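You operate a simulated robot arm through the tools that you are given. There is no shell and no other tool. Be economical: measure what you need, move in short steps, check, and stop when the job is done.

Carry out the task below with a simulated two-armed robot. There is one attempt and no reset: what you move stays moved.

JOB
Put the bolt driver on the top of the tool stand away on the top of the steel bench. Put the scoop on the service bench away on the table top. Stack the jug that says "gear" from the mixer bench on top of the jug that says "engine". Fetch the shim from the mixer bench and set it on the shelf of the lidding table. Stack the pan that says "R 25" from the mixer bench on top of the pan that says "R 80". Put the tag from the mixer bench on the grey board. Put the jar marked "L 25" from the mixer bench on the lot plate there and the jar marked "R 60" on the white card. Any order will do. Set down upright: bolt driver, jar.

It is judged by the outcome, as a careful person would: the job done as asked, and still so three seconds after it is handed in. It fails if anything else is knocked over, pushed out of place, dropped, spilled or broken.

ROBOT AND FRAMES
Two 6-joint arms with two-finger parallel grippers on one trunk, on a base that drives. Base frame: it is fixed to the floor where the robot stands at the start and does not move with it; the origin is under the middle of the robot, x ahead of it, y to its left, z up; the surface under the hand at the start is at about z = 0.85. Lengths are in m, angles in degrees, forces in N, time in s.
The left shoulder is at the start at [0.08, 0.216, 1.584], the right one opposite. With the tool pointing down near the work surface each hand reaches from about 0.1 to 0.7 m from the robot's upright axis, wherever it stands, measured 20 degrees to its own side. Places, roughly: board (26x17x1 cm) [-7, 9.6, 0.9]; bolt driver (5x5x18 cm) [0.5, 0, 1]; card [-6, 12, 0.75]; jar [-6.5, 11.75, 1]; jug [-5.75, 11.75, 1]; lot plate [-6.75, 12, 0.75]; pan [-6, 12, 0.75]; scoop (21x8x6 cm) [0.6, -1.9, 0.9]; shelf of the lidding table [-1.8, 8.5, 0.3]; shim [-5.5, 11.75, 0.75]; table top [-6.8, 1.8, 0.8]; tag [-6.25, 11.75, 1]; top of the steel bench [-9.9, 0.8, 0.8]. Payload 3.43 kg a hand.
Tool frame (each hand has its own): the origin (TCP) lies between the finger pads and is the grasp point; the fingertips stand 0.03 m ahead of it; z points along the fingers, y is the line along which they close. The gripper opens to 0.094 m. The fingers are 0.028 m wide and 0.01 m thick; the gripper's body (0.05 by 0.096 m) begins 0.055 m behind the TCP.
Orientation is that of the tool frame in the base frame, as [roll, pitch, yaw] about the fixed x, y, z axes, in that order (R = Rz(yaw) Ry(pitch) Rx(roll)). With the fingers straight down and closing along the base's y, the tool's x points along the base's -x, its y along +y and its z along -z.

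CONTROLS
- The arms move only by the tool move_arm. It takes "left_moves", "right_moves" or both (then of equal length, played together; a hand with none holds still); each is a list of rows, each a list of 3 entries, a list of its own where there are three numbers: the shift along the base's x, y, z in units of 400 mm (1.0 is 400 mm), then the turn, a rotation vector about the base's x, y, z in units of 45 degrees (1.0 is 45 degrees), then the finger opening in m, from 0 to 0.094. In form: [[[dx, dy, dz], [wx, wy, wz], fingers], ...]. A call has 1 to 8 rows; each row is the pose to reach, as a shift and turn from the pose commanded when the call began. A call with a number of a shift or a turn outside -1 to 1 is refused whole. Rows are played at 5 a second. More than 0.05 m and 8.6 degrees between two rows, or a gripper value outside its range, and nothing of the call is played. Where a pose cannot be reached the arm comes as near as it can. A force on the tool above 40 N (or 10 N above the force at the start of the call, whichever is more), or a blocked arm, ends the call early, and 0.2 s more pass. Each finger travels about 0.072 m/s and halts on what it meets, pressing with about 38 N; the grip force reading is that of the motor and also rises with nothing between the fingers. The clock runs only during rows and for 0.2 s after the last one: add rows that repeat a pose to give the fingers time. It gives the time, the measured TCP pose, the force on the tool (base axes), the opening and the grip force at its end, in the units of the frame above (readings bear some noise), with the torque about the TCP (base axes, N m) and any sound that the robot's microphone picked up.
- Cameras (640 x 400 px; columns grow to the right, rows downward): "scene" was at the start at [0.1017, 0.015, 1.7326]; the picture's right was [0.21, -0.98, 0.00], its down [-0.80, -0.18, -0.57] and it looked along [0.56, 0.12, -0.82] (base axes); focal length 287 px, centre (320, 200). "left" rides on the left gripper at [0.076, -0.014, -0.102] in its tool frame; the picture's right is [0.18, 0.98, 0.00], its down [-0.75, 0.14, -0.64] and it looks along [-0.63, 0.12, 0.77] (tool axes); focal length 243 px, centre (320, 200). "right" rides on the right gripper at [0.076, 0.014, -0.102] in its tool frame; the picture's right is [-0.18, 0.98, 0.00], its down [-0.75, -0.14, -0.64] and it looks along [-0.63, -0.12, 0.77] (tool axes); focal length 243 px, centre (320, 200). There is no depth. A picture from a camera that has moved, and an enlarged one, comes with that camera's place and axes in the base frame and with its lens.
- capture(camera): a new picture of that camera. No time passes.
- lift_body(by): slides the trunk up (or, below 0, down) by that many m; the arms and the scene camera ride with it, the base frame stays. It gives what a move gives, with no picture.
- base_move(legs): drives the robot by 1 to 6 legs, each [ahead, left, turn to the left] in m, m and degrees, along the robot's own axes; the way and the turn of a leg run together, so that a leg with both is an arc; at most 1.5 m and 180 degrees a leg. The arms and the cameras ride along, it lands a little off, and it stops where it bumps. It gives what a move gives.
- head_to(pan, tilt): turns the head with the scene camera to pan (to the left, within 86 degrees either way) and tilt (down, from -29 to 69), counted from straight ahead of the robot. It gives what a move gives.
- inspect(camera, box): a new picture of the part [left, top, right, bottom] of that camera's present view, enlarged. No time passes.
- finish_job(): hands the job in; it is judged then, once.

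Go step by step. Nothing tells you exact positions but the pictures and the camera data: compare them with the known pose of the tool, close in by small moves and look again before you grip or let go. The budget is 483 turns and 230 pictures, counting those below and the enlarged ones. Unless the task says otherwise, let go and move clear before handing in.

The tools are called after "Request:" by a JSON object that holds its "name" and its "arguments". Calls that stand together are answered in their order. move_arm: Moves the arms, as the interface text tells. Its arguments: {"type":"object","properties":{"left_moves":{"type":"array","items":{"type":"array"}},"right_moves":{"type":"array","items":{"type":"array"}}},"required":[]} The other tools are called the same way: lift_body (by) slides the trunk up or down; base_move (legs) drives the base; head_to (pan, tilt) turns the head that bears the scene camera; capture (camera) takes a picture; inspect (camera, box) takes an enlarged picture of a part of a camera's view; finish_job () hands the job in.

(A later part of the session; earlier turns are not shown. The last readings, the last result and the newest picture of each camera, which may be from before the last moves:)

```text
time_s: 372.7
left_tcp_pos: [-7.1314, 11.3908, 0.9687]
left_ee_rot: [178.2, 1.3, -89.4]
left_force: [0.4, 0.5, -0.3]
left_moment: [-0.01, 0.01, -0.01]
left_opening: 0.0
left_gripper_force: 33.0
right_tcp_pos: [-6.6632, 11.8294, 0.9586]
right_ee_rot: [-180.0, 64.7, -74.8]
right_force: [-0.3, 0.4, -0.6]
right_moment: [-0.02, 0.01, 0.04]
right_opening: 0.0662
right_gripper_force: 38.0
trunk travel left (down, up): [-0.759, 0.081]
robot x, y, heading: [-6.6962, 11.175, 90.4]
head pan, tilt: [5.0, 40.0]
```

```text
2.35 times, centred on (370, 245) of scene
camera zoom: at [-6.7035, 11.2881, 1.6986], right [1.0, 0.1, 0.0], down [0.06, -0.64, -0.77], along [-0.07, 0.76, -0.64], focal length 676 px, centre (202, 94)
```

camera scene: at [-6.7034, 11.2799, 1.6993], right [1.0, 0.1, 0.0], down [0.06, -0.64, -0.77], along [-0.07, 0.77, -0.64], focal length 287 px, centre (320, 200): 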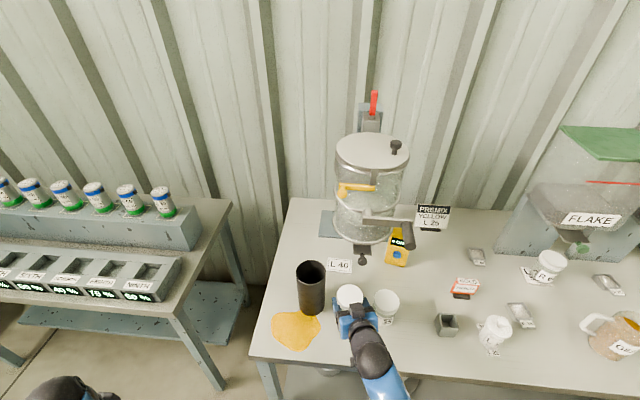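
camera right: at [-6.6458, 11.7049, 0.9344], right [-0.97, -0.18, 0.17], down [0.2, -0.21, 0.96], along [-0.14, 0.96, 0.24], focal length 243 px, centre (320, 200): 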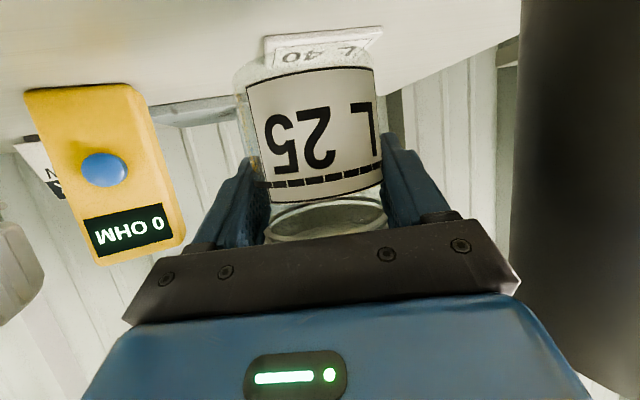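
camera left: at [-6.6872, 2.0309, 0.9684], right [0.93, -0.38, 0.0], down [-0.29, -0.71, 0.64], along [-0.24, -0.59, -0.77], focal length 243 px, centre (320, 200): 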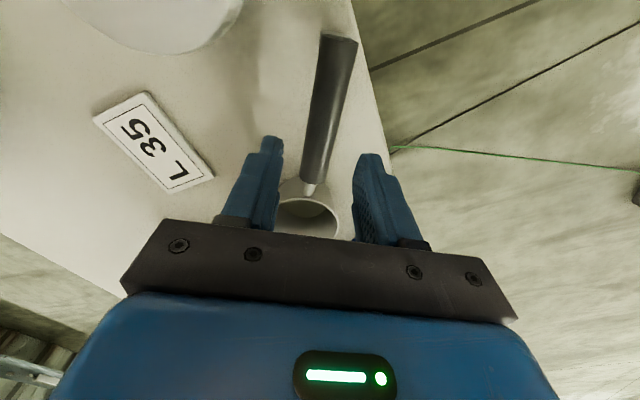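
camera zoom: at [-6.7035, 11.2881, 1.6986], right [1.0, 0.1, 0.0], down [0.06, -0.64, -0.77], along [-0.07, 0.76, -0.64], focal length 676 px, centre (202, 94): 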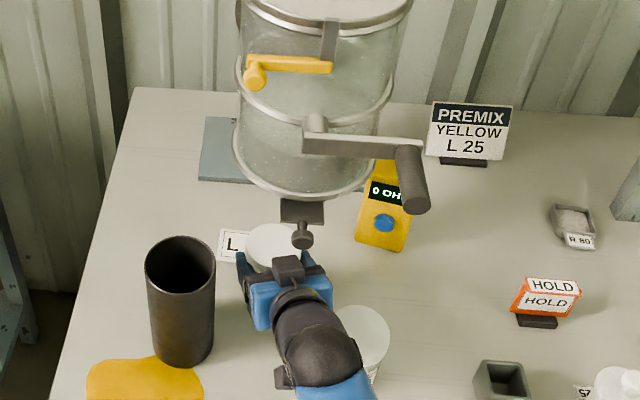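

The plate is straight ahead at about (-6.692, 11.917). I'll move the jar over it, then lower.

Request:
{"name": "move_arm", "arguments": {"right_moves": [[[-0.03, 0.1, -0.01], [0, 0, 0], 0.05], [[-0.068, 0.22, -0.03], [0, 0, 0], 0.05], [[-0.068, 0.22, -0.06], [0, 0, 0], 0.05], [[-0.068, 0.22, -0.06], [0, 0, 0], 0.05]]}}

Request:
{"name": "capture", "arguments": {"camera": "right"}}

Request:
{"name": "inspect", "arguments": {"camera": "scene", "box": [310, 210, 410, 290]}}

```text
refused: row 2 steps farther than a row can; nothing moved
```

```text
104 pictures are left
camera right: at [-6.6458, 11.7049, 0.9344], right [-0.97, -0.18, 0.17], down [0.2, -0.21, 0.96], along [-0.14, 0.96, 0.24], focal length 243 px, centre (320, 200)
```

right: 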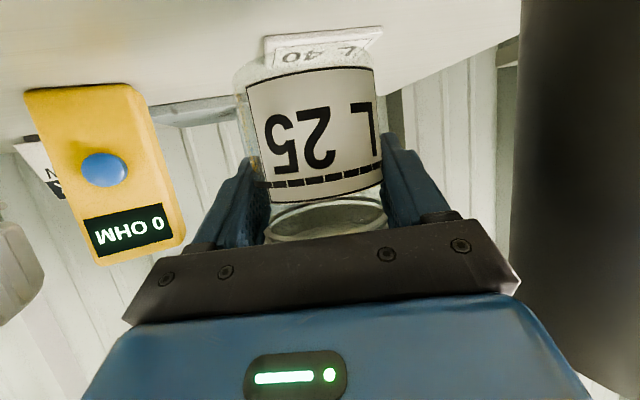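

```text
5.00 times, centred on (360, 250) of scene
camera zoom: at [-6.7035, 11.2881, 1.6986], right [1.0, 0.1, 0.0], down [0.06, -0.64, -0.77], along [-0.07, 0.76, -0.64], focal length 1436 px, centre (120, -50)
```

zoom: 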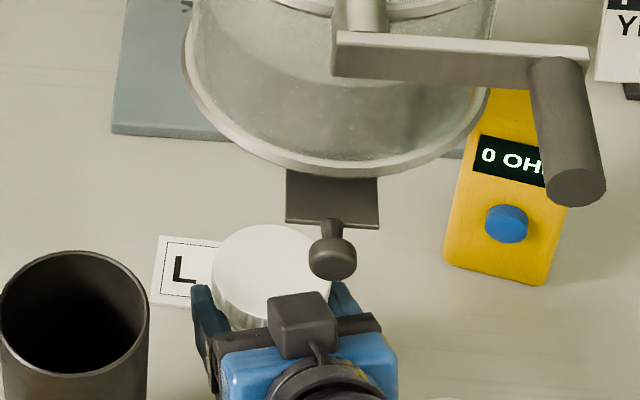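

Request:
{"name": "move_arm", "arguments": {"right_moves": [[[-0.022, 0.075, -0.01], [0, 0, 0], 0.05], [[-0.045, 0.15, -0.02], [0, 0, 0], 0.05], [[-0.068, 0.22, -0.03], [0, 0, 0], 0.05], [[-0.068, 0.22, -0.06], [0, 0, 0], 0.05], [[-0.068, 0.22, -0.06], [0, 0, 0], 0.05]]}}

Request:
{"name": "capture", "arguments": {"camera": "right"}}

Request:
{"name": "inspect", "arguments": {"camera": "scene", "box": [310, 210, 410, 290]}}

```text
time_s: 373.9
left_tcp_pos: [-7.1323, 11.3901, 0.9686]
left_ee_rot: [178.2, 1.4, -89.5]
left_force: [0.3, 0.6, -0.3]
left_moment: [-0.01, -0.01, 0.02]
left_opening: 0.0
left_gripper_force: 33.0
right_tcp_pos: [-6.6934, 11.9145, 0.9345]
right_ee_rot: [-179.8, 64.7, -74.7]
right_force: [-0.1, 0.0, -0.7]
right_moment: [0.02, -0.01, 0.0]
right_opening: 0.0662
right_gripper_force: 38.2
trunk travel left (down, up): [-0.759, 0.081]
robot x, y, heading: [-6.6961, 11.1703, 90.5]
head pan, tilt: [5.0, 40.0]
```

```text
102 pictures are left
camera right: at [-6.6747, 11.7919, 0.9115], right [-0.97, -0.18, 0.17], down [0.2, -0.21, 0.96], along [-0.14, 0.96, 0.24], focal length 243 px, centre (320, 200)
```

right: 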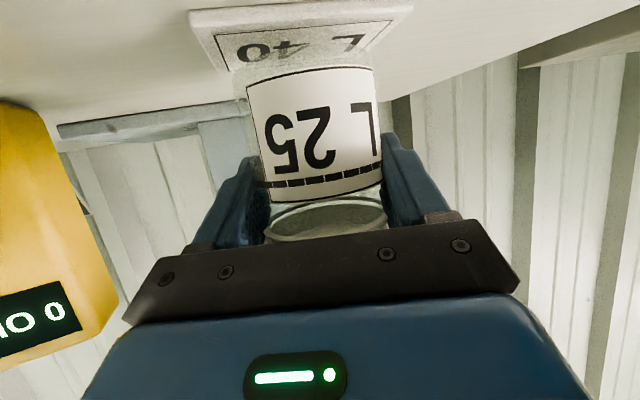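

```text
5.00 times, centred on (360, 250) of scene
camera zoom: at [-6.7035, 11.2876, 1.6986], right [1.0, 0.1, 0.0], down [0.06, -0.64, -0.77], along [-0.07, 0.76, -0.64], focal length 1436 px, centre (120, -50)
```

zoom: 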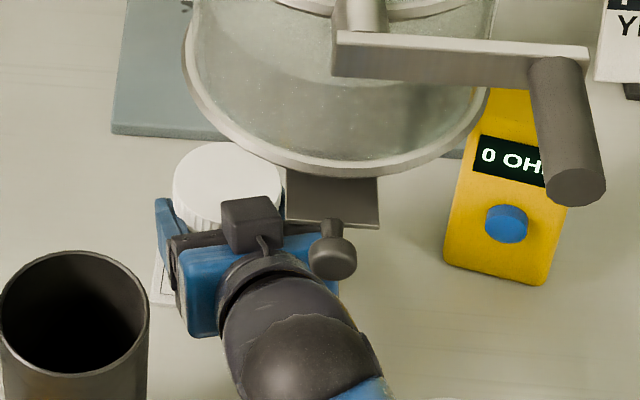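

The jar base is centred over the plate. I'll lower it the last centimetre.

Request:
{"name": "move_arm", "arguments": {"right_moves": [[[0, 0, -0.015], [0, 0, 0], 0.05], [[0, 0, -0.026], [0, 0, 0], 0.05], [[0, 0, -0.026], [0, 0, 0], 0.05]]}}

```text
time_s: 374.7
left_tcp_pos: [-7.1332, 11.3898, 0.9701]
left_ee_rot: [178.3, 1.4, -89.3]
left_force: [0.4, 0.1, -0.2]
left_moment: [0.04, 0.01, -0.01]
left_opening: 0.0002
left_gripper_force: 32.7
right_tcp_pos: [-6.6931, 11.9147, 0.9257]
right_ee_rot: [-179.8, 64.8, -74.7]
right_force: [-0.1, 0.3, 0.0]
right_moment: [-0.01, 0.02, 0.02]
right_opening: 0.0659
right_gripper_force: 38.0
trunk travel left (down, up): [-0.759, 0.081]
robot x, y, heading: [-6.6976, 11.1699, 90.5]
head pan, tilt: [5.0, 40.0]
```

Request:
{"name": "move_arm", "arguments": {"right_moves": [[[0, 0, -0.006], [0, 0, 0], 0.05], [[0, 0, -0.006], [0, 0, 0], 0.05]]}}

```text
time_s: 375.3
left_tcp_pos: [-7.1329, 11.3897, 0.9692]
left_ee_rot: [178.2, 1.4, -89.4]
left_force: [0.4, -0.3, -0.4]
left_moment: [-0.01, -0.01, 0.02]
left_opening: 0.0
left_gripper_force: 33.0
right_tcp_pos: [-6.6935, 11.9154, 0.9248]
right_ee_rot: [-179.8, 64.9, -74.8]
right_force: [0.7, 0.5, 5.9]
right_moment: [0.09, -0.12, 0.0]
right_opening: 0.066
right_gripper_force: 38.3
trunk travel left (down, up): [-0.759, 0.081]
robot x, y, heading: [-6.6982, 11.1735, 90.5]
head pan, tilt: [5.0, 40.0]
```

Resting on the plate. I'll open, withdraw along the same path, and narrow the fingers once clear of the jar.

Request:
{"name": "move_arm", "arguments": {"right_moves": [[[0, 0, 0], [0, 0, 0], 0.08], [[0, 0, 0], [0, 0, 0], 0.09], [[0, 0, 0], [0, 0, 0], 0.09], [[0.025, -0.095, 0.002], [0, 0, 0], 0.09], [[0.05, -0.19, 0.01], [0, 0, 0], 0.09], [[0.065, -0.27, 0.03], [0, 0, 0], 0.07], [[0.07, -0.28, 0.04], [0, 0, 0], 0.05], [[0.07, -0.3, 0.06], [0, 0, 0], 0.05]]}}

Request:
{"name": "capture", "arguments": {"camera": "right"}}

Request:
{"name": "inspect", "arguments": {"camera": "scene", "box": [290, 200, 430, 310]}}

```text
time_s: 377.1
left_tcp_pos: [-7.1319, 11.3901, 0.9692]
left_ee_rot: [178.2, 1.4, -89.4]
left_force: [-0.8, 0.2, 0.1]
left_moment: [0.0, 0.0, -0.02]
left_opening: 0.0001
left_gripper_force: 32.8
right_tcp_pos: [-6.6642, 11.7958, 0.9468]
right_ee_rot: [-179.8, 64.8, -74.7]
right_force: [0.0, 0.6, 0.5]
right_moment: [-0.03, -0.02, 0.0]
right_opening: 0.0498
right_gripper_force: 0.1
trunk travel left (down, up): [-0.759, 0.081]
robot x, y, heading: [-6.6934, 11.1713, 90.7]
head pan, tilt: [5.0, 40.0]
```

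```text
100 pictures are left
camera right: at [-6.6465, 11.6716, 0.9226], right [-0.97, -0.18, 0.17], down [0.2, -0.21, 0.96], along [-0.14, 0.96, 0.24], focal length 243 px, centre (320, 200)
```

right: 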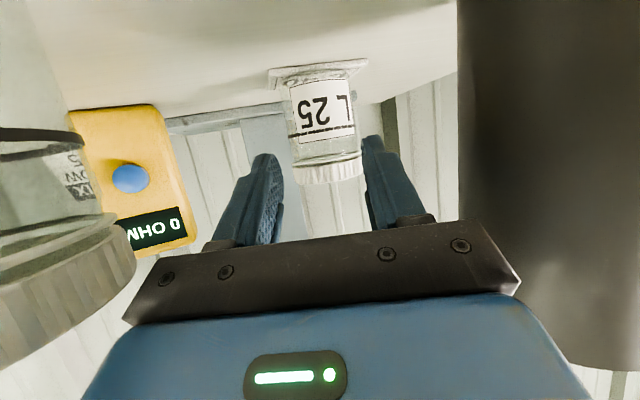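

```text
3.64 times, centred on (360, 255) of scene
camera zoom: at [-6.7035, 11.2867, 1.6987], right [1.0, 0.1, 0.0], down [0.06, -0.64, -0.77], along [-0.07, 0.76, -0.64], focal length 1044 px, centre (174, 0)
```

zoom: 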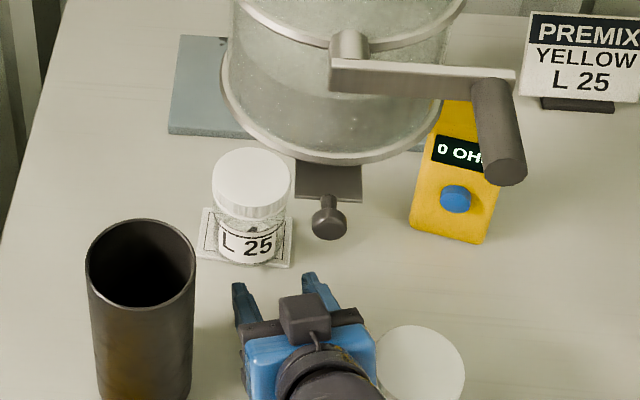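

Both jars are placed. I'll withdraw carefully past L 35, rising a little.

Request:
{"name": "move_arm", "arguments": {"right_moves": [[[-0.01, 0, 0.04], [0, 0, 0], 0.05], [[-0.01, -0.09, 0.06], [0, 0, 0], 0.05], [[-0.01, -0.18, 0.08], [0, 0, 0], 0.05], [[-0.01, -0.27, 0.12], [0, 0, 0], 0.05], [[-0.01, -0.36, 0.18], [0, 0, 0], 0.05], [[-0.01, -0.45, 0.24], [0, 0, 0], 0.05], [[-0.01, -0.5, 0.24], [0, 0, 0], 0.05]]}}

Request:
{"name": "base_move", "arguments": {"legs": [[-0.15, 0, 0]]}}

Request:
{"name": "lift_body", "arguments": {"by": 0.08}}

Request:
{"name": "capture", "arguments": {"camera": "scene"}}

```text
time_s: 378.7
left_tcp_pos: [-7.1316, 11.3893, 0.9686]
left_ee_rot: [178.2, 1.4, -89.3]
left_force: [-0.8, 0.3, -0.2]
left_moment: [-0.01, 0.02, 0.02]
left_opening: 0.0
left_gripper_force: 33.2
right_tcp_pos: [-6.6706, 11.5938, 1.0464]
right_ee_rot: [-179.9, 64.9, -74.9]
right_force: [0.2, -0.5, 0.0]
right_moment: [-0.01, -0.02, 0.0]
right_opening: 0.0499
right_gripper_force: 0.1
trunk travel left (down, up): [-0.759, 0.081]
robot x, y, heading: [-6.6943, 11.1739, 90.4]
head pan, tilt: [5.0, 40.0]
```

```text
time_s: 380.1
left_tcp_pos: [-7.1313, 11.2415, 0.968]
left_ee_rot: [178.2, 1.2, -89.5]
left_force: [0.2, 0.2, -0.2]
left_moment: [-0.02, 0.03, -0.01]
left_opening: 0.0
left_gripper_force: 32.6
right_tcp_pos: [-6.6685, 11.4447, 1.0436]
right_ee_rot: [180.0, 64.6, -74.9]
right_force: [-0.5, 0.3, -0.3]
right_moment: [-0.01, -0.03, 0.02]
right_opening: 0.05
right_gripper_force: 0.1
trunk travel left (down, up): [-0.759, 0.081]
robot x, y, heading: [-6.6955, 11.0231, 90.3]
head pan, tilt: [5.0, 40.0]
```

```text
time_s: 381.3
left_tcp_pos: [-7.1302, 11.24, 1.0487]
left_ee_rot: [178.2, 1.3, -89.5]
left_force: [0.4, -0.2, 0.3]
left_moment: [0.01, 0.01, 0.01]
left_opening: 0.0001
left_gripper_force: 32.8
right_tcp_pos: [-6.6696, 11.4441, 1.124]
right_ee_rot: [-179.9, 64.7, -75.0]
right_force: [0.2, 0.7, 0.0]
right_moment: [0.0, -0.02, 0.01]
right_opening: 0.0496
right_gripper_force: 0.1
trunk travel left (down, up): [-0.839, 0.001]
robot x, y, heading: [-6.6942, 11.0198, 90.3]
head pan, tilt: [5.0, 40.0]
```

```text
98 pictures are left
camera scene: at [-6.7021, 11.1369, 1.7786], right [1.0, 0.09, 0.0], down [0.06, -0.64, -0.77], along [-0.07, 0.76, -0.64], focal length 287 px, centre (320, 200)
```

scene: 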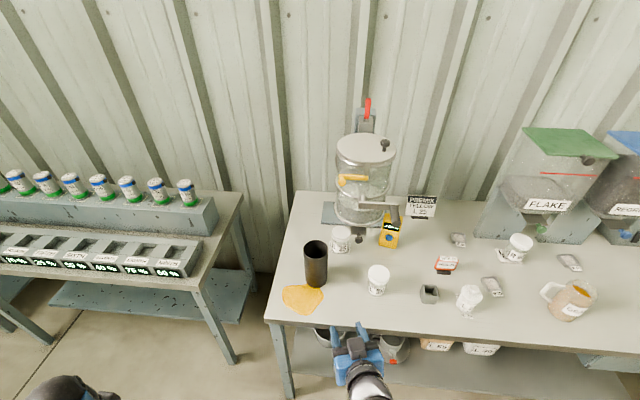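

Both jars sit correctly on their targets. Next are the pans. I'll change the tool to a 45° forward pitch with no yaw and move to the right side of the bench.

Request:
{"name": "move_arm", "arguments": {"right_moves": [[[0, 0, 0], [0, 0, -0.167], 0.094], [[0, 0, 0], [0, 0, -0.333], 0.094], [[0, 0, 0], [0, 0, -0.333], 0.094]]}}

Request:
{"name": "move_arm", "arguments": {"right_moves": [[[0, 0, 0], [-0.15, 0, 0], 0.094], [[0, 0, -0.03], [-0.3, 0, 0], 0.094], [[0, 0, -0.06], [-0.444, 0, 0], 0.094], [[0, 0, -0.06], [-0.444, 0, 0], 0.094]]}}

Request:
{"name": "base_move", "arguments": {"legs": [[0, -0.72, 0]]}}

Request:
{"name": "head_to", "arguments": {"pan": -5, "tilt": 42}}

Request:
{"name": "capture", "arguments": {"camera": "scene"}}

```text
time_s: 382.1
left_tcp_pos: [-7.1313, 11.2385, 1.0499]
left_ee_rot: [178.1, 1.3, -89.5]
left_force: [-0.9, 0.0, -0.5]
left_moment: [-0.04, 0.02, 0.01]
left_opening: 0.0002
left_gripper_force: 32.7
right_tcp_pos: [-6.6678, 11.4426, 1.1249]
right_ee_rot: [-179.9, 64.8, -89.9]
right_force: [0.5, 0.4, 0.4]
right_moment: [-0.05, 0.05, -0.01]
right_opening: 0.0941
right_gripper_force: 0.1
trunk travel left (down, up): [-0.839, 0.001]
robot x, y, heading: [-6.6958, 11.0246, 90.5]
head pan, tilt: [5.0, 40.0]
```

```text
time_s: 383.1
left_tcp_pos: [-7.1311, 11.2398, 1.0483]
left_ee_rot: [178.2, 1.3, -89.5]
left_force: [-0.6, 0.5, -0.2]
left_moment: [-0.01, -0.03, 0.02]
left_opening: 0.0
left_gripper_force: 33.0
right_tcp_pos: [-6.6689, 11.4439, 1.1]
right_ee_rot: [-179.9, 44.7, -89.9]
right_force: [-0.5, -1.2, 0.0]
right_moment: [-0.01, 0.01, -0.02]
right_opening: 0.0941
right_gripper_force: 0.0
trunk travel left (down, up): [-0.839, 0.001]
robot x, y, heading: [-6.6958, 11.0206, 90.6]
head pan, tilt: [5.0, 40.0]
```

```text
time_s: 387.0
left_tcp_pos: [-6.4199, 11.2436, 1.0484]
left_ee_rot: [178.3, 1.3, -89.4]
left_force: [-0.7, 0.4, -0.1]
left_moment: [0.0, -0.01, -0.01]
left_opening: 0.0
left_gripper_force: 32.5
right_tcp_pos: [-5.9583, 11.4492, 1.1]
right_ee_rot: [-179.8, 44.8, -89.6]
right_force: [0.5, 1.0, 0.0]
right_moment: [0.03, 0.0, 0.0]
right_opening: 0.0938
right_gripper_force: 0.0
trunk travel left (down, up): [-0.839, 0.001]
robot x, y, heading: [-5.9795, 11.028, 90.5]
head pan, tilt: [5.0, 40.0]
```

```text
time_s: 387.7
left_tcp_pos: [-6.4179, 11.2442, 1.0485]
left_ee_rot: [178.2, 1.3, -89.3]
left_force: [0.2, -0.1, -0.2]
left_moment: [-0.01, -0.02, -0.02]
left_opening: 0.0
left_gripper_force: 33.0
right_tcp_pos: [-5.957, 11.4504, 1.1005]
right_ee_rot: [-180.0, 44.7, -89.7]
right_force: [0.7, -0.7, 0.4]
right_moment: [0.01, -0.01, 0.03]
right_opening: 0.0937
right_gripper_force: 0.0
trunk travel left (down, up): [-0.839, 0.001]
robot x, y, heading: [-5.9818, 11.0287, 90.6]
head pan, tilt: [-5.0, 42.0]
```

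```text
97 pictures are left
camera scene: at [-5.9746, 11.1415, 1.7757], right [1.0, -0.08, 0.0], down [-0.05, -0.67, -0.74], along [0.06, 0.74, -0.67], focal length 287 px, centre (320, 200)
```

scene: 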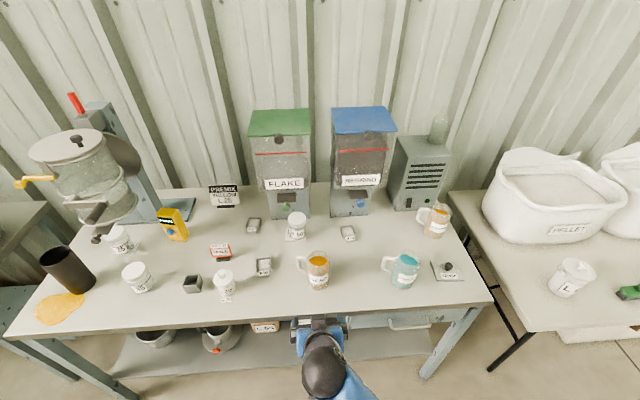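

Request:
{"name": "inspect", "arguments": {"camera": "scene", "box": [230, 190, 380, 300]}}

Request:
{"name": "inspect", "arguments": {"camera": "scene", "box": [330, 180, 480, 300]}}

```text
3.64 times, centred on (305, 245) of scene
camera zoom: at [-5.9746, 11.1415, 1.7757], right [1.0, -0.08, 0.0], down [-0.05, -0.67, -0.74], along [0.06, 0.74, -0.67], focal length 1044 px, centre (374, 36)
```

zoom: 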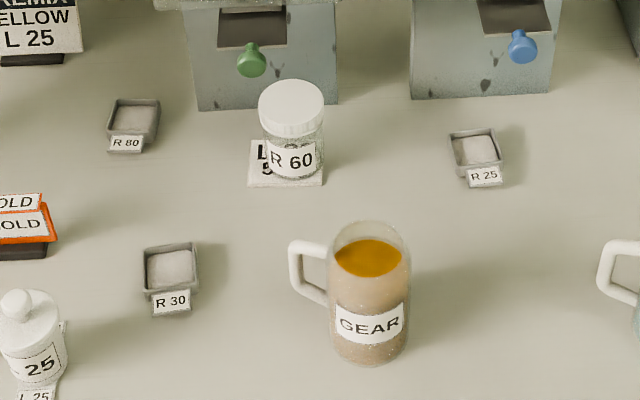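

```text
3.33 times, centred on (405, 240) of scene
camera zoom: at [-5.9746, 11.1415, 1.7757], right [1.0, -0.08, 0.0], down [-0.05, -0.67, -0.74], along [0.06, 0.74, -0.67], focal length 957 px, centre (37, 67)
```

zoom: 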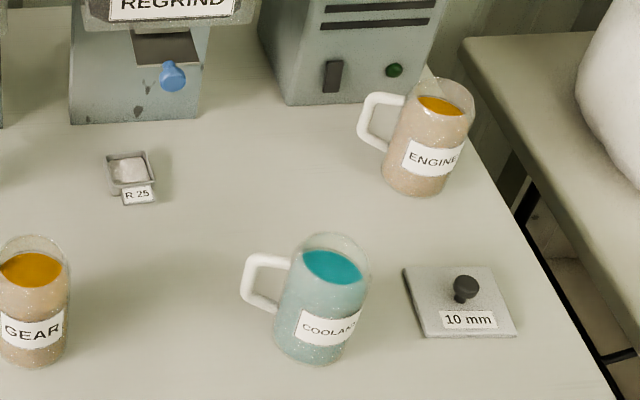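

R 25 is at (-5.792, 11.931) under the REGRIND bin, and R 80 at (-6.187, 12.009). I'll line the hand up with the gap between GEAR and COOLANT and drive in.

Request:
{"name": "move_arm", "arguments": {"right_moves": [[[0.1, 0, 0], [0, 0, 0], 0.094], [[0.2, 0, 0], [0, 0, 0], 0.094], [[0.3, 0, 0], [0, 0, 0], 0.094], [[0.4, 0, 0], [0, 0, 0], 0.094], [[0.4, 0, 0], [0, 0, 0], 0.094]]}}

Request:
{"name": "base_move", "arguments": {"legs": [[0.2, 0, -0.5]]}}

Request:
{"name": "capture", "arguments": {"camera": "right"}}

Request:
{"name": "capture", "arguments": {"camera": "scene"}}

```text
time_s: 388.9
left_tcp_pos: [-6.4175, 11.2446, 1.0491]
left_ee_rot: [178.3, 1.4, -89.3]
left_force: [-0.6, -0.1, -0.5]
left_moment: [0.0, 0.0, 0.0]
left_opening: 0.0
left_gripper_force: 33.1
right_tcp_pos: [-5.797, 11.4498, 1.1013]
right_ee_rot: [179.9, 44.8, -89.7]
right_force: [-0.5, -0.4, -0.9]
right_moment: [-0.02, 0.02, 0.01]
right_opening: 0.0943
right_gripper_force: 0.1
trunk travel left (down, up): [-0.839, 0.001]
robot x, y, heading: [-5.9806, 11.031, 90.7]
head pan, tilt: [-5.0, 42.0]
```

```text
time_s: 390.5
left_tcp_pos: [-6.4188, 11.4434, 1.0503]
left_ee_rot: [178.2, 1.5, -89.5]
left_force: [0.8, -0.4, -1.5]
left_moment: [0.06, -0.06, -0.03]
left_opening: 0.0
left_gripper_force: 32.7
right_tcp_pos: [-5.7968, 11.645, 1.1023]
right_ee_rot: [-179.9, 45.1, -89.9]
right_force: [0.0, 0.0, -0.1]
right_moment: [-0.01, -0.01, 0.02]
right_opening: 0.0939
right_gripper_force: 0.2
trunk travel left (down, up): [-0.839, 0.001]
robot x, y, heading: [-5.9837, 11.2273, 90.6]
head pan, tilt: [-5.0, 42.0]
```

```text
94 pictures are left
camera right: at [-5.8115, 11.5191, 1.122], right [-0.98, 0.13, 0.13], down [0.14, 0.08, 0.99], along [0.12, 0.99, -0.1], focal length 243 px, centre (320, 200)
```

right: 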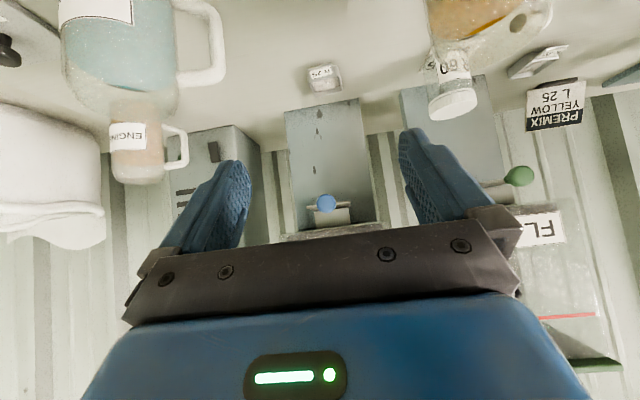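

```text
93 pictures are left
camera scene: at [-5.9747, 11.3352, 1.7762], right [1.0, -0.08, 0.0], down [-0.05, -0.66, -0.75], along [0.06, 0.74, -0.67], focal length 287 px, centre (320, 200)
```

scene: 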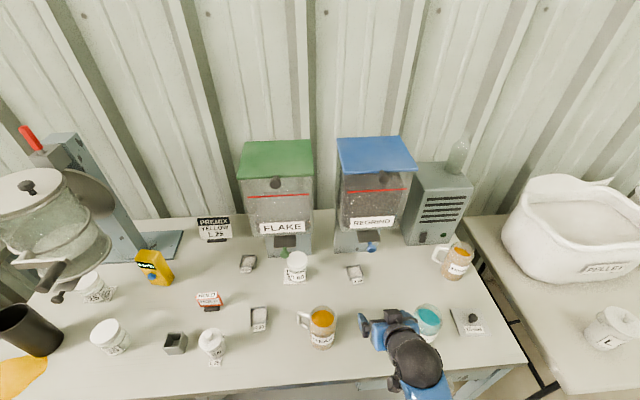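

I'll descend forward through the gap and stop short of the pan to check.

Request:
{"name": "move_arm", "arguments": {"right_moves": [[[0, 0.09, -0.07], [0, 0, 0], 0.094], [[0, 0.18, -0.14], [0, 0, 0], 0.094], [[0.003, 0.27, -0.22], [0, 0, 0], 0.094], [[0.005, 0.35, -0.31], [0, 0, 0], 0.094], [[0.005, 0.42, -0.41], [0, 0, 0], 0.094], [[0.005, 0.45, -0.44], [0, 0, 0], 0.094], [[0.005, 0.45, -0.44], [0, 0, 0], 0.094]]}}

Request:
{"name": "capture", "arguments": {"camera": "right"}}

Request:
{"name": "inspect", "arguments": {"camera": "scene", "box": [310, 230, 430, 330]}}

```text
time_s: 392.1
left_tcp_pos: [-6.4175, 11.4465, 1.0498]
left_ee_rot: [178.3, 1.4, -89.6]
left_force: [0.0, 0.6, 0.7]
left_moment: [-0.01, 0.0, 0.01]
left_opening: 0.0
left_gripper_force: 32.7
right_tcp_pos: [-5.7956, 11.8274, 0.9253]
right_ee_rot: [-179.9, 44.8, -90.1]
right_force: [0.7, 0.2, -0.5]
right_moment: [0.04, 0.05, 0.0]
right_opening: 0.094
right_gripper_force: 0.0
trunk travel left (down, up): [-0.839, 0.001]
robot x, y, heading: [-5.9826, 11.2257, 90.1]
head pan, tilt: [-5.0, 42.0]
```

```text
92 pictures are left
camera right: at [-5.8108, 11.7031, 0.9443], right [-0.98, 0.13, 0.13], down [0.14, 0.08, 0.99], along [0.12, 0.99, -0.1], focal length 243 px, centre (320, 200)
```

right: 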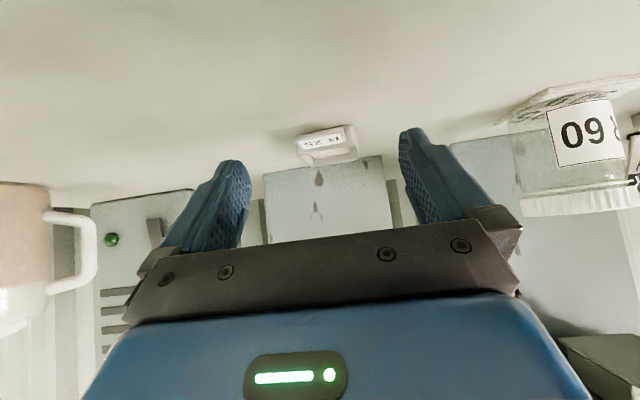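

```text
4.00 times, centred on (370, 280) of scene
camera zoom: at [-5.9747, 11.3413, 1.7757], right [1.0, -0.08, 0.0], down [-0.05, -0.67, -0.74], along [0.06, 0.74, -0.67], focal length 1148 px, centre (120, -120)
```

zoom: 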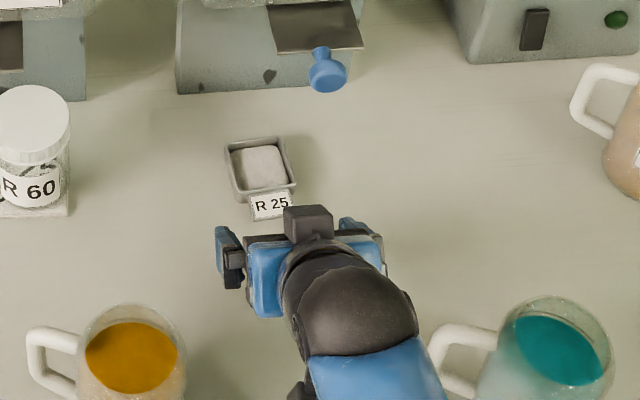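

The pan is aligned (top z≈0.888, width ≈0.056). I'll slide the fingertips down either side of it and close gently.

Request:
{"name": "move_arm", "arguments": {"right_moves": [[[0, 0.1, -0.01], [0, 0, 0], 0.094], [[0, 0.18, -0.04], [0, 0, 0], 0.094], [[0, 0.212, -0.066], [0, 0, 0], 0.094], [[0, 0.212, -0.066], [0, 0, 0], 0.094]]}}

Request:
{"name": "capture", "arguments": {"camera": "right"}}

Request:
{"name": "inspect", "arguments": {"camera": "scene", "box": [310, 230, 430, 330]}}

```text
time_s: 393.1
left_tcp_pos: [-6.4192, 11.447, 1.0499]
left_ee_rot: [178.2, 1.3, -89.7]
left_force: [-0.3, 0.5, 0.2]
left_moment: [0.0, 0.0, 0.04]
left_opening: 0.0
left_gripper_force: 32.7
right_tcp_pos: [-5.7957, 11.9147, 0.8982]
right_ee_rot: [180.0, 44.8, -90.1]
right_force: [0.0, 0.2, -0.2]
right_moment: [-0.01, 0.0, 0.0]
right_opening: 0.0943
right_gripper_force: 0.1
trunk travel left (down, up): [-0.839, 0.001]
robot x, y, heading: [-5.9823, 11.2266, 90.3]
head pan, tilt: [-5.0, 42.0]
```

```text
90 pictures are left
camera right: at [-5.81, 11.7883, 0.9179], right [-0.98, 0.13, 0.13], down [0.14, 0.08, 0.99], along [0.12, 0.99, -0.1], focal length 243 px, centre (320, 200)
```

right: 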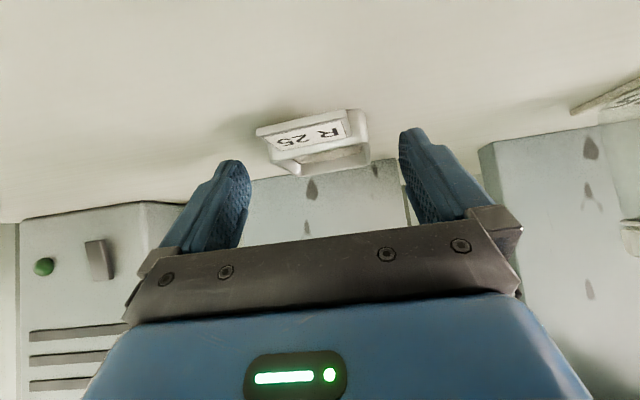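

```text
4.00 times, centred on (370, 280) of scene
camera zoom: at [-5.9746, 11.3408, 1.7758], right [1.0, -0.08, 0.0], down [-0.05, -0.67, -0.74], along [0.06, 0.74, -0.67], focal length 1148 px, centre (120, -120)
```

zoom: 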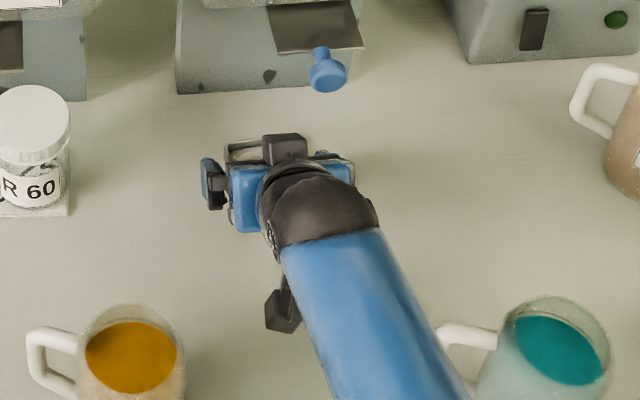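

Request:
{"name": "move_arm", "arguments": {"right_moves": [[[0.012, 0.005, 0], [0, 0, 0], 0.094], [[0.012, 0.005, 0], [0, 0, 0], 0.07], [[0.012, 0.005, 0], [0, 0, 0], 0.05], [[0.012, 0.005, 0], [0, 0, 0], 0.04], [[0.012, 0.005, 0], [0, 0, 0], 0.04], [[0.012, 0.005, 0], [0, 0, 0], 0.04]]}}

Request:
{"name": "capture", "arguments": {"camera": "right"}}

```text
time_s: 394.5
left_tcp_pos: [-6.4189, 11.4475, 1.0478]
left_ee_rot: [178.3, 1.3, -89.6]
left_force: [0.5, 0.2, 0.1]
left_moment: [0.03, -0.01, -0.03]
left_opening: 0.0
left_gripper_force: 32.9
right_tcp_pos: [-5.7907, 11.9162, 0.8981]
right_ee_rot: [-179.8, 44.8, -90.0]
right_force: [0.1, -0.5, 0.8]
right_moment: [0.01, -0.06, -0.06]
right_opening: 0.0552
right_gripper_force: 37.9
trunk travel left (down, up): [-0.839, 0.001]
robot x, y, heading: [-5.9802, 11.2288, 90.3]
head pan, tilt: [-5.0, 42.0]
```

```text
88 pictures are left
camera right: at [-5.805, 11.7904, 0.9181], right [-0.98, 0.13, 0.13], down [0.14, 0.08, 0.99], along [0.12, 0.99, -0.1], focal length 243 px, centre (320, 200)
```

right: 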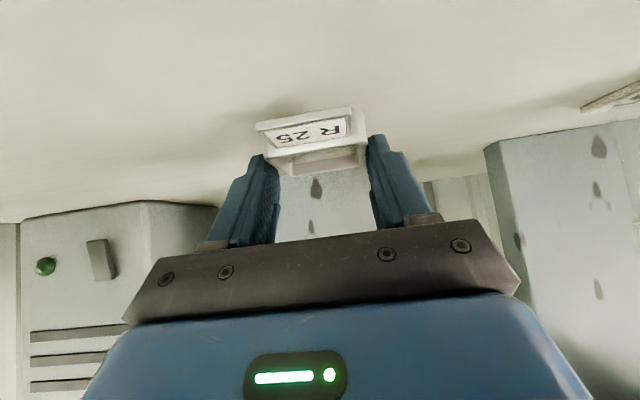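

The pan is gripped at 0.055 m. I'll lift a little and check that it stays level.

Request:
{"name": "move_arm", "arguments": {"right_moves": [[[0, 0, 0.03], [0, 0, 0], 0.04], [[0, 0, 0.06], [0, 0, 0], 0.04], [[0, -0.03, 0.1], [0, 0, 0], 0.04], [[0, -0.08, 0.14], [0, 0, 0], 0.04], [[0, -0.14, 0.2], [0, 0, 0], 0.04], [[0, -0.14, 0.2], [0, 0, 0], 0.04]]}}

Request:
{"name": "capture", "arguments": {"camera": "right"}}

Request:
{"name": "inspect", "arguments": {"camera": "scene", "box": [310, 230, 430, 330]}}

```text
time_s: 395.9
left_tcp_pos: [-6.4187, 11.4468, 1.0484]
left_ee_rot: [178.2, 1.2, -89.7]
left_force: [0.6, 1.1, -0.2]
left_moment: [0.03, 0.03, 0.01]
left_opening: 0.0
left_gripper_force: 32.9
right_tcp_pos: [-5.792, 11.8601, 0.9799]
right_ee_rot: [-179.9, 44.7, -90.0]
right_force: [-1.1, 0.8, -0.6]
right_moment: [0.0, 0.0, -0.01]
right_opening: 0.0545
right_gripper_force: 37.6
trunk travel left (down, up): [-0.839, 0.001]
robot x, y, heading: [-5.9779, 11.2256, 90.2]
head pan, tilt: [-5.0, 42.0]
```

```text
87 pictures are left
camera right: at [-5.806, 11.7341, 0.9994], right [-0.98, 0.13, 0.13], down [0.14, 0.08, 0.99], along [0.12, 0.99, -0.1], focal length 243 px, centre (320, 200)
```

right: 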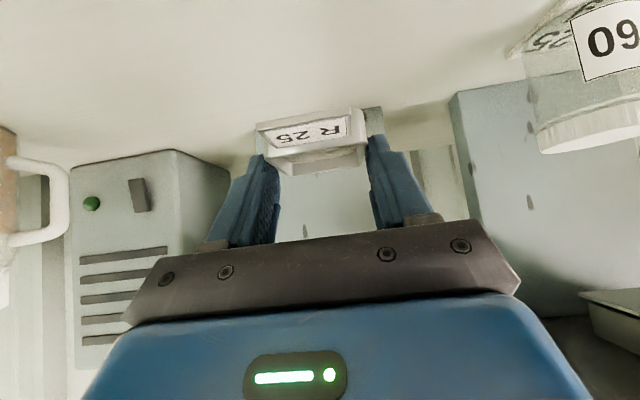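

```text
4.00 times, centred on (370, 280) of scene
camera zoom: at [-5.9747, 11.3423, 1.7756], right [1.0, -0.08, 0.0], down [-0.05, -0.67, -0.74], along [0.06, 0.74, -0.67], focal length 1148 px, centre (120, -120)
```

zoom: 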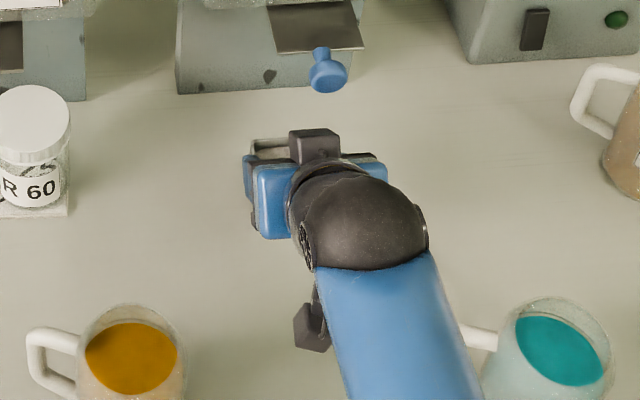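

The pan is level. I'll retreat upward over the jugs, back off, and strafe left toward R 80.

Request:
{"name": "move_arm", "arguments": {"right_moves": [[[0, -0.06, 0.07], [0, 0, 0], 0.04], [[0, -0.13, 0.14], [0, 0, 0], 0.04], [[0, -0.22, 0.21], [0, 0, 0], 0.04], [[0, -0.32, 0.275], [0, 0, 0], 0.04], [[0, -0.43, 0.275], [0, 0, 0], 0.04], [[0, -0.53, 0.275], [0, 0, 0], 0.04], [[0, -0.55, 0.275], [0, 0, 0], 0.04]]}}

Request:
{"name": "base_move", "arguments": {"legs": [[-0.12, 0, 0], [0, 0.38, 0]]}}

Request:
{"name": "capture", "arguments": {"camera": "scene"}}

Request:
{"name": "capture", "arguments": {"camera": "right"}}

```text
time_s: 397.5
left_tcp_pos: [-6.4174, 11.4477, 1.0484]
left_ee_rot: [178.2, 1.2, -89.5]
left_force: [-0.4, -0.9, 0.0]
left_moment: [0.04, 0.02, -0.02]
left_opening: 0.0002
left_gripper_force: 32.4
right_tcp_pos: [-5.7901, 11.6381, 1.0894]
right_ee_rot: [-180.0, 44.7, -90.0]
right_force: [0.4, 0.7, 0.1]
right_moment: [0.01, 0.04, -0.02]
right_opening: 0.0552
right_gripper_force: 37.9
trunk travel left (down, up): [-0.839, 0.001]
robot x, y, heading: [-5.9823, 11.2285, 90.2]
head pan, tilt: [-5.0, 42.0]
```

```text
time_s: 400.7
left_tcp_pos: [-6.7878, 11.3255, 1.0499]
left_ee_rot: [178.1, 1.3, -89.6]
left_force: [-0.2, 1.0, -1.1]
left_moment: [0.01, 0.05, -0.01]
left_opening: 0.0001
left_gripper_force: 33.1
right_tcp_pos: [-6.1604, 11.5172, 1.0881]
right_ee_rot: [179.8, 44.8, -90.2]
right_force: [0.3, -0.7, -0.9]
right_moment: [0.0, 0.02, 0.02]
right_opening: 0.0549
right_gripper_force: 38.1
trunk travel left (down, up): [-0.839, 0.001]
robot x, y, heading: [-6.3551, 11.1056, 90.4]
head pan, tilt: [-5.0, 42.0]
```

```text
85 pictures are left
camera scene: at [-6.3432, 11.2205, 1.7756], right [1.0, -0.08, 0.0], down [-0.06, -0.67, -0.74], along [0.06, 0.74, -0.67], focal length 287 px, centre (320, 200)
```

scene: 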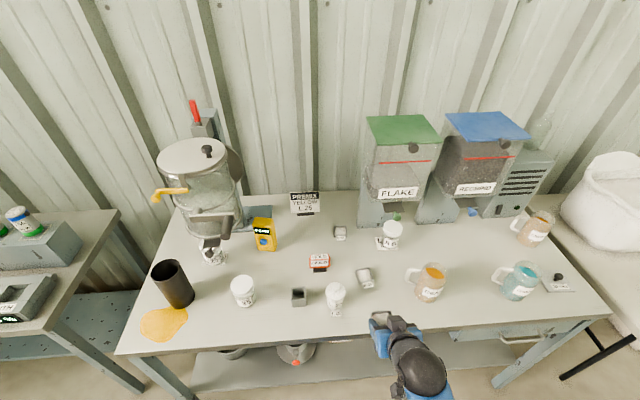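

```text
84 pictures are left
camera right: at [-6.1756, 11.3916, 1.1078], right [-0.98, 0.13, 0.13], down [0.14, 0.08, 0.99], along [0.12, 0.99, -0.1], focal length 243 px, centre (320, 200)
```

right: 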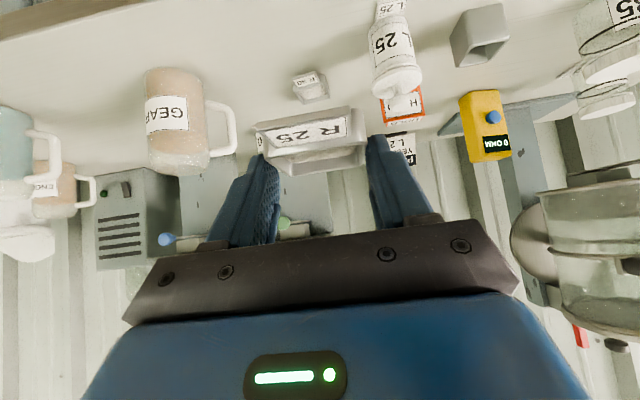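

Request:
{"name": "inspect", "arguments": {"camera": "scene", "box": [310, 205, 400, 295]}}

```text
4.44 times, centred on (355, 250) of scene
camera zoom: at [-6.3432, 11.2205, 1.7756], right [1.0, -0.08, 0.0], down [-0.06, -0.67, -0.74], along [0.06, 0.74, -0.67], focal length 1276 px, centre (164, -22)
```

zoom: 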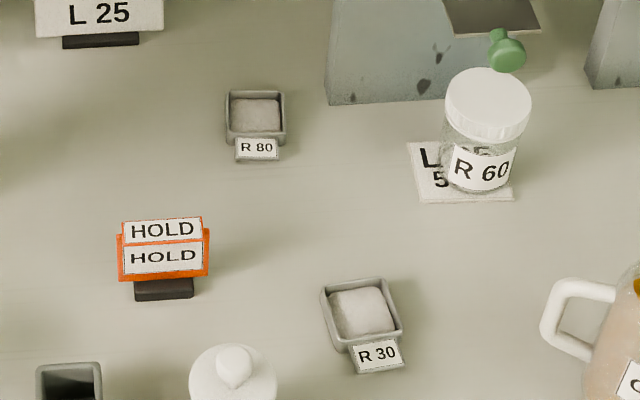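

R 80 is centred at (-6.195, 12.002) and turned about 8° clockwise relative to the held pan. I'll drive forward and approach above it.

Request:
{"name": "base_move", "arguments": {"legs": [[0.19, 0, 0]]}}

Request:
{"name": "move_arm", "arguments": {"right_moves": [[[-0.03, 0.09, -0.04], [0, 0, -0.06], 0.04], [[-0.06, 0.18, -0.08], [0, 0, -0.12], 0.04], [[-0.09, 0.27, -0.13], [0, 0, -0.18], 0.04], [[-0.09, 0.36, -0.18], [0, 0, -0.18], 0.04], [[-0.09, 0.46, -0.22], [0, 0, -0.18], 0.04], [[-0.09, 0.56, -0.25], [0, 0, -0.18], 0.04], [[-0.09, 0.56, -0.25], [0, 0, -0.18], 0.04]]}}

Request:
{"name": "inspect", "arguments": {"camera": "scene", "box": [290, 190, 410, 300]}}

Request:
{"name": "capture", "arguments": {"camera": "right"}}

```text
time_s: 402.3
left_tcp_pos: [-6.7913, 11.5122, 1.0493]
left_ee_rot: [178.2, 1.5, -89.6]
left_force: [-0.4, -1.2, 0.9]
left_moment: [0.05, -0.03, 0.0]
left_opening: 0.0
left_gripper_force: 32.8
right_tcp_pos: [-6.1646, 11.7036, 1.0904]
right_ee_rot: [-179.9, 44.8, -89.9]
right_force: [-0.6, -1.1, 0.3]
right_moment: [0.0, -0.01, -0.02]
right_opening: 0.0548
right_gripper_force: 38.4
trunk travel left (down, up): [-0.839, 0.001]
robot x, y, heading: [-6.3578, 11.2947, 90.3]
head pan, tilt: [-5.0, 42.0]
```

```text
time_s: 403.9
left_tcp_pos: [-6.7919, 11.515, 1.0494]
left_ee_rot: [178.1, 1.3, -89.7]
left_force: [1.0, -0.2, 0.3]
left_moment: [0.01, -0.01, -0.01]
left_opening: 0.0
left_gripper_force: 33.2
right_tcp_pos: [-6.1999, 11.931, 0.9902]
right_ee_rot: [-179.9, 44.6, -98.2]
right_force: [0.5, 0.1, 0.4]
right_moment: [-0.03, -0.02, -0.02]
right_opening: 0.0547
right_gripper_force: 37.8
trunk travel left (down, up): [-0.839, 0.001]
robot x, y, heading: [-6.3575, 11.2969, 90.3]
head pan, tilt: [-5.0, 42.0]
```

```text
3.64 times, centred on (350, 245) of scene
camera zoom: at [-6.3486, 11.4092, 1.7757], right [1.0, -0.08, 0.0], down [-0.05, -0.67, -0.74], along [0.06, 0.74, -0.67], focal length 1044 px, centre (211, 36)
```

zoom: 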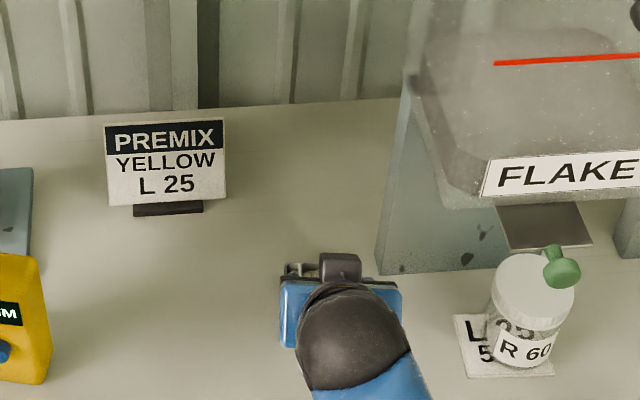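

```text
81 pictures are left
camera right: at [-6.2326, 11.8087, 1.0104], right [-0.95, 0.27, 0.13], down [0.15, 0.06, 0.99], along [0.26, 0.96, -0.1], focal length 243 px, centre (320, 200)
```

right: 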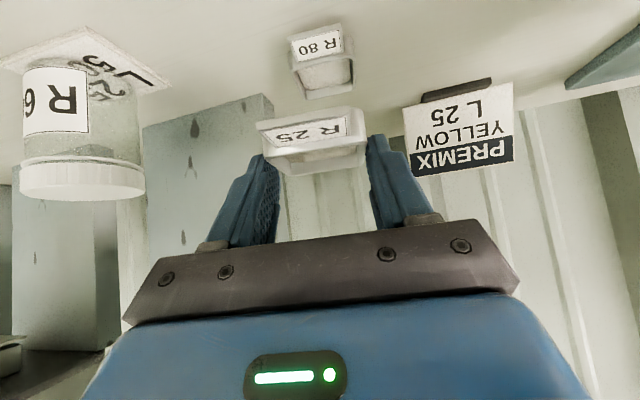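

I'll move forward over R 80 and check before lowering.

Request:
{"name": "move_arm", "arguments": {"right_moves": [[[0.003, 0.07, 0], [0, 0, 0], 0.04], [[0.005, 0.14, -0.03], [0, 0, 0], 0.04], [[0.005, 0.14, -0.075], [0, 0, 0], 0.04], [[0.005, 0.14, -0.075], [0, 0, 0], 0.04]]}}

Request:
{"name": "capture", "arguments": {"camera": "right"}}

Request:
{"name": "inspect", "arguments": {"camera": "scene", "box": [300, 190, 400, 280]}}

```text
time_s: 404.9
left_tcp_pos: [-6.7918, 11.514, 1.0487]
left_ee_rot: [178.2, 1.3, -89.7]
left_force: [0.0, 0.6, -0.7]
left_moment: [0.01, -0.01, 0.01]
left_opening: 0.0
left_gripper_force: 33.1
right_tcp_pos: [-6.1979, 11.9859, 0.9613]
right_ee_rot: [-180.0, 44.8, -98.2]
right_force: [-0.4, -0.3, -0.7]
right_moment: [-0.04, 0.03, 0.01]
right_opening: 0.0546
right_gripper_force: 37.9
trunk travel left (down, up): [-0.839, 0.001]
robot x, y, heading: [-6.3541, 11.2934, 90.3]
head pan, tilt: [-5.0, 42.0]
```

```text
80 pictures are left
camera right: at [-6.2309, 11.8645, 0.9802], right [-0.95, 0.27, 0.13], down [0.15, 0.06, 0.99], along [0.26, 0.96, -0.1], focal length 243 px, centre (320, 200)
```

right: 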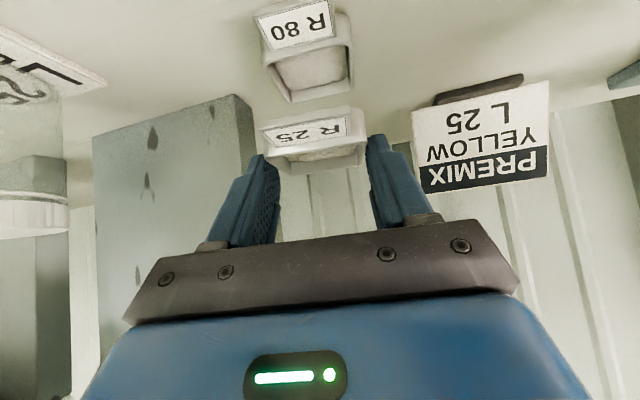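

```text
4.44 times, centred on (350, 235) of scene
camera zoom: at [-6.3483, 11.4079, 1.7758], right [1.0, -0.08, 0.0], down [-0.05, -0.67, -0.74], along [0.06, 0.74, -0.67], focal length 1276 px, centre (187, 44)
```

zoom: 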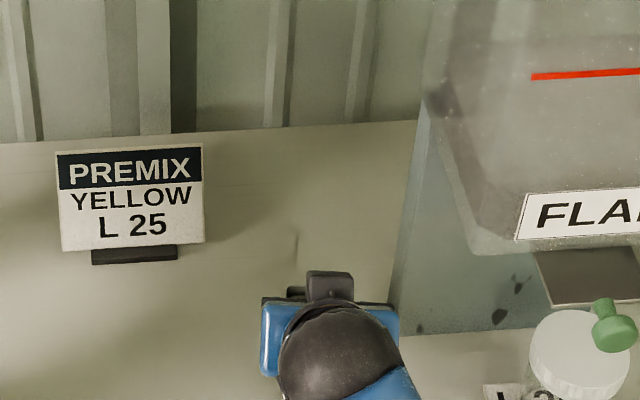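

Alignment is good to a few millimetres. I'll nudge by (+4, +3) mm and lower gently onto R 80.

Request:
{"name": "move_arm", "arguments": {"right_moves": [[[0.01, 0.008, -0.03], [0, 0, 0], 0.04], [[0.01, 0.008, -0.06], [0, 0, 0], 0.04], [[0.01, 0.008, -0.08], [0, 0, 0], 0.04], [[0.01, 0.008, -0.08], [0, 0, 0], 0.04]]}}

Request:
{"name": "capture", "arguments": {"camera": "right"}}

```text
time_s: 405.9
left_tcp_pos: [-6.7912, 11.5156, 1.0482]
left_ee_rot: [178.2, 1.3, -89.7]
left_force: [-0.1, -0.5, 0.3]
left_moment: [-0.04, -0.01, 0.01]
left_opening: 0.0002
left_gripper_force: 33.1
right_tcp_pos: [-6.1934, 11.9908, 0.928]
right_ee_rot: [-179.9, 44.7, -98.3]
right_force: [0.5, 0.0, -1.0]
right_moment: [-0.03, -0.01, 0.0]
right_opening: 0.055
right_gripper_force: 37.9
trunk travel left (down, up): [-0.839, 0.001]
robot x, y, heading: [-6.3571, 11.2927, 90.3]
head pan, tilt: [-5.0, 42.0]
```

```text
78 pictures are left
camera right: at [-6.2264, 11.8681, 0.9476], right [-0.95, 0.27, 0.13], down [0.15, 0.06, 0.99], along [0.26, 0.96, -0.1], focal length 243 px, centre (320, 200)
```

right: 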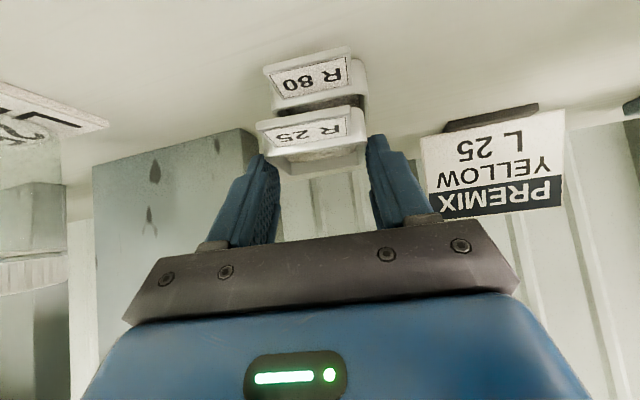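

R 80's tag looks about 6 mm farther than R 25's, so I'll nudge forward and continue down until contact.

Request:
{"name": "move_arm", "arguments": {"right_moves": [[[0, 0.015, 0], [0, 0, 0], 0.04], [[0, 0.015, -0.008], [0, 0, 0], 0.04], [[0, 0.015, -0.014], [0, 0, 0], 0.04]]}}

Request:
{"name": "capture", "arguments": {"camera": "right"}}

```text
time_s: 406.7
left_tcp_pos: [-6.7921, 11.5142, 1.0488]
left_ee_rot: [178.1, 1.4, -89.6]
left_force: [-0.2, -0.1, -0.1]
left_moment: [-0.01, 0.0, 0.03]
left_opening: 0.0001
left_gripper_force: 33.0
right_tcp_pos: [-6.1939, 11.9963, 0.9202]
right_ee_rot: [-179.8, 44.7, -98.1]
right_force: [-0.7, 0.3, -1.4]
right_moment: [-0.05, -0.03, 0.06]
right_opening: 0.0547
right_gripper_force: 37.5
trunk travel left (down, up): [-0.839, 0.001]
robot x, y, heading: [-6.3533, 11.2952, 90.4]
head pan, tilt: [-5.0, 42.0]
```

```text
77 pictures are left
camera right: at [-6.2253, 11.8732, 0.9406], right [-0.95, 0.27, 0.13], down [0.15, 0.06, 0.99], along [0.26, 0.96, -0.1], focal length 243 px, centre (320, 200)
```

right: 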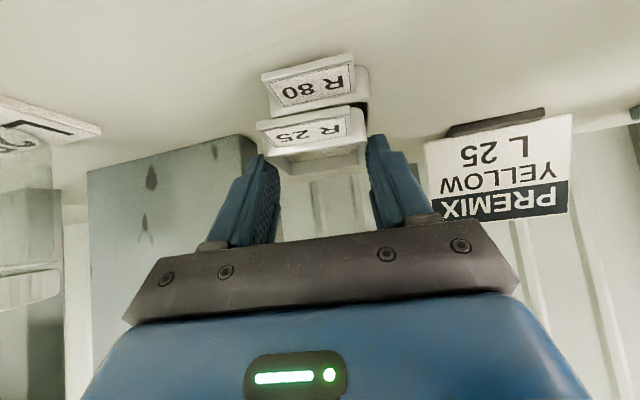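

Request:
{"name": "move_arm", "arguments": {"right_moves": [[[-0.003, 0, -0.005], [0, 0, 0], 0.04], [[-0.003, 0, -0.01], [0, 0, 0], 0.04], [[-0.003, 0, -0.01], [0, 0, 0], 0.04]]}}

```text
time_s: 407.5
left_tcp_pos: [-6.791, 11.5133, 1.0491]
left_ee_rot: [178.1, 1.4, -89.7]
left_force: [0.7, -0.7, -0.1]
left_moment: [-0.01, 0.0, 0.0]
left_opening: 0.0001
left_gripper_force: 33.2
right_tcp_pos: [-6.1935, 11.9965, 0.9184]
right_ee_rot: [179.9, 45.0, -98.3]
right_force: [3.2, 1.5, 9.6]
right_moment: [0.13, -0.09, -0.08]
right_opening: 0.0546
right_gripper_force: 38.3
trunk travel left (down, up): [-0.839, 0.001]
robot x, y, heading: [-6.354, 11.2941, 90.3]
head pan, tilt: [-5.0, 42.0]
```

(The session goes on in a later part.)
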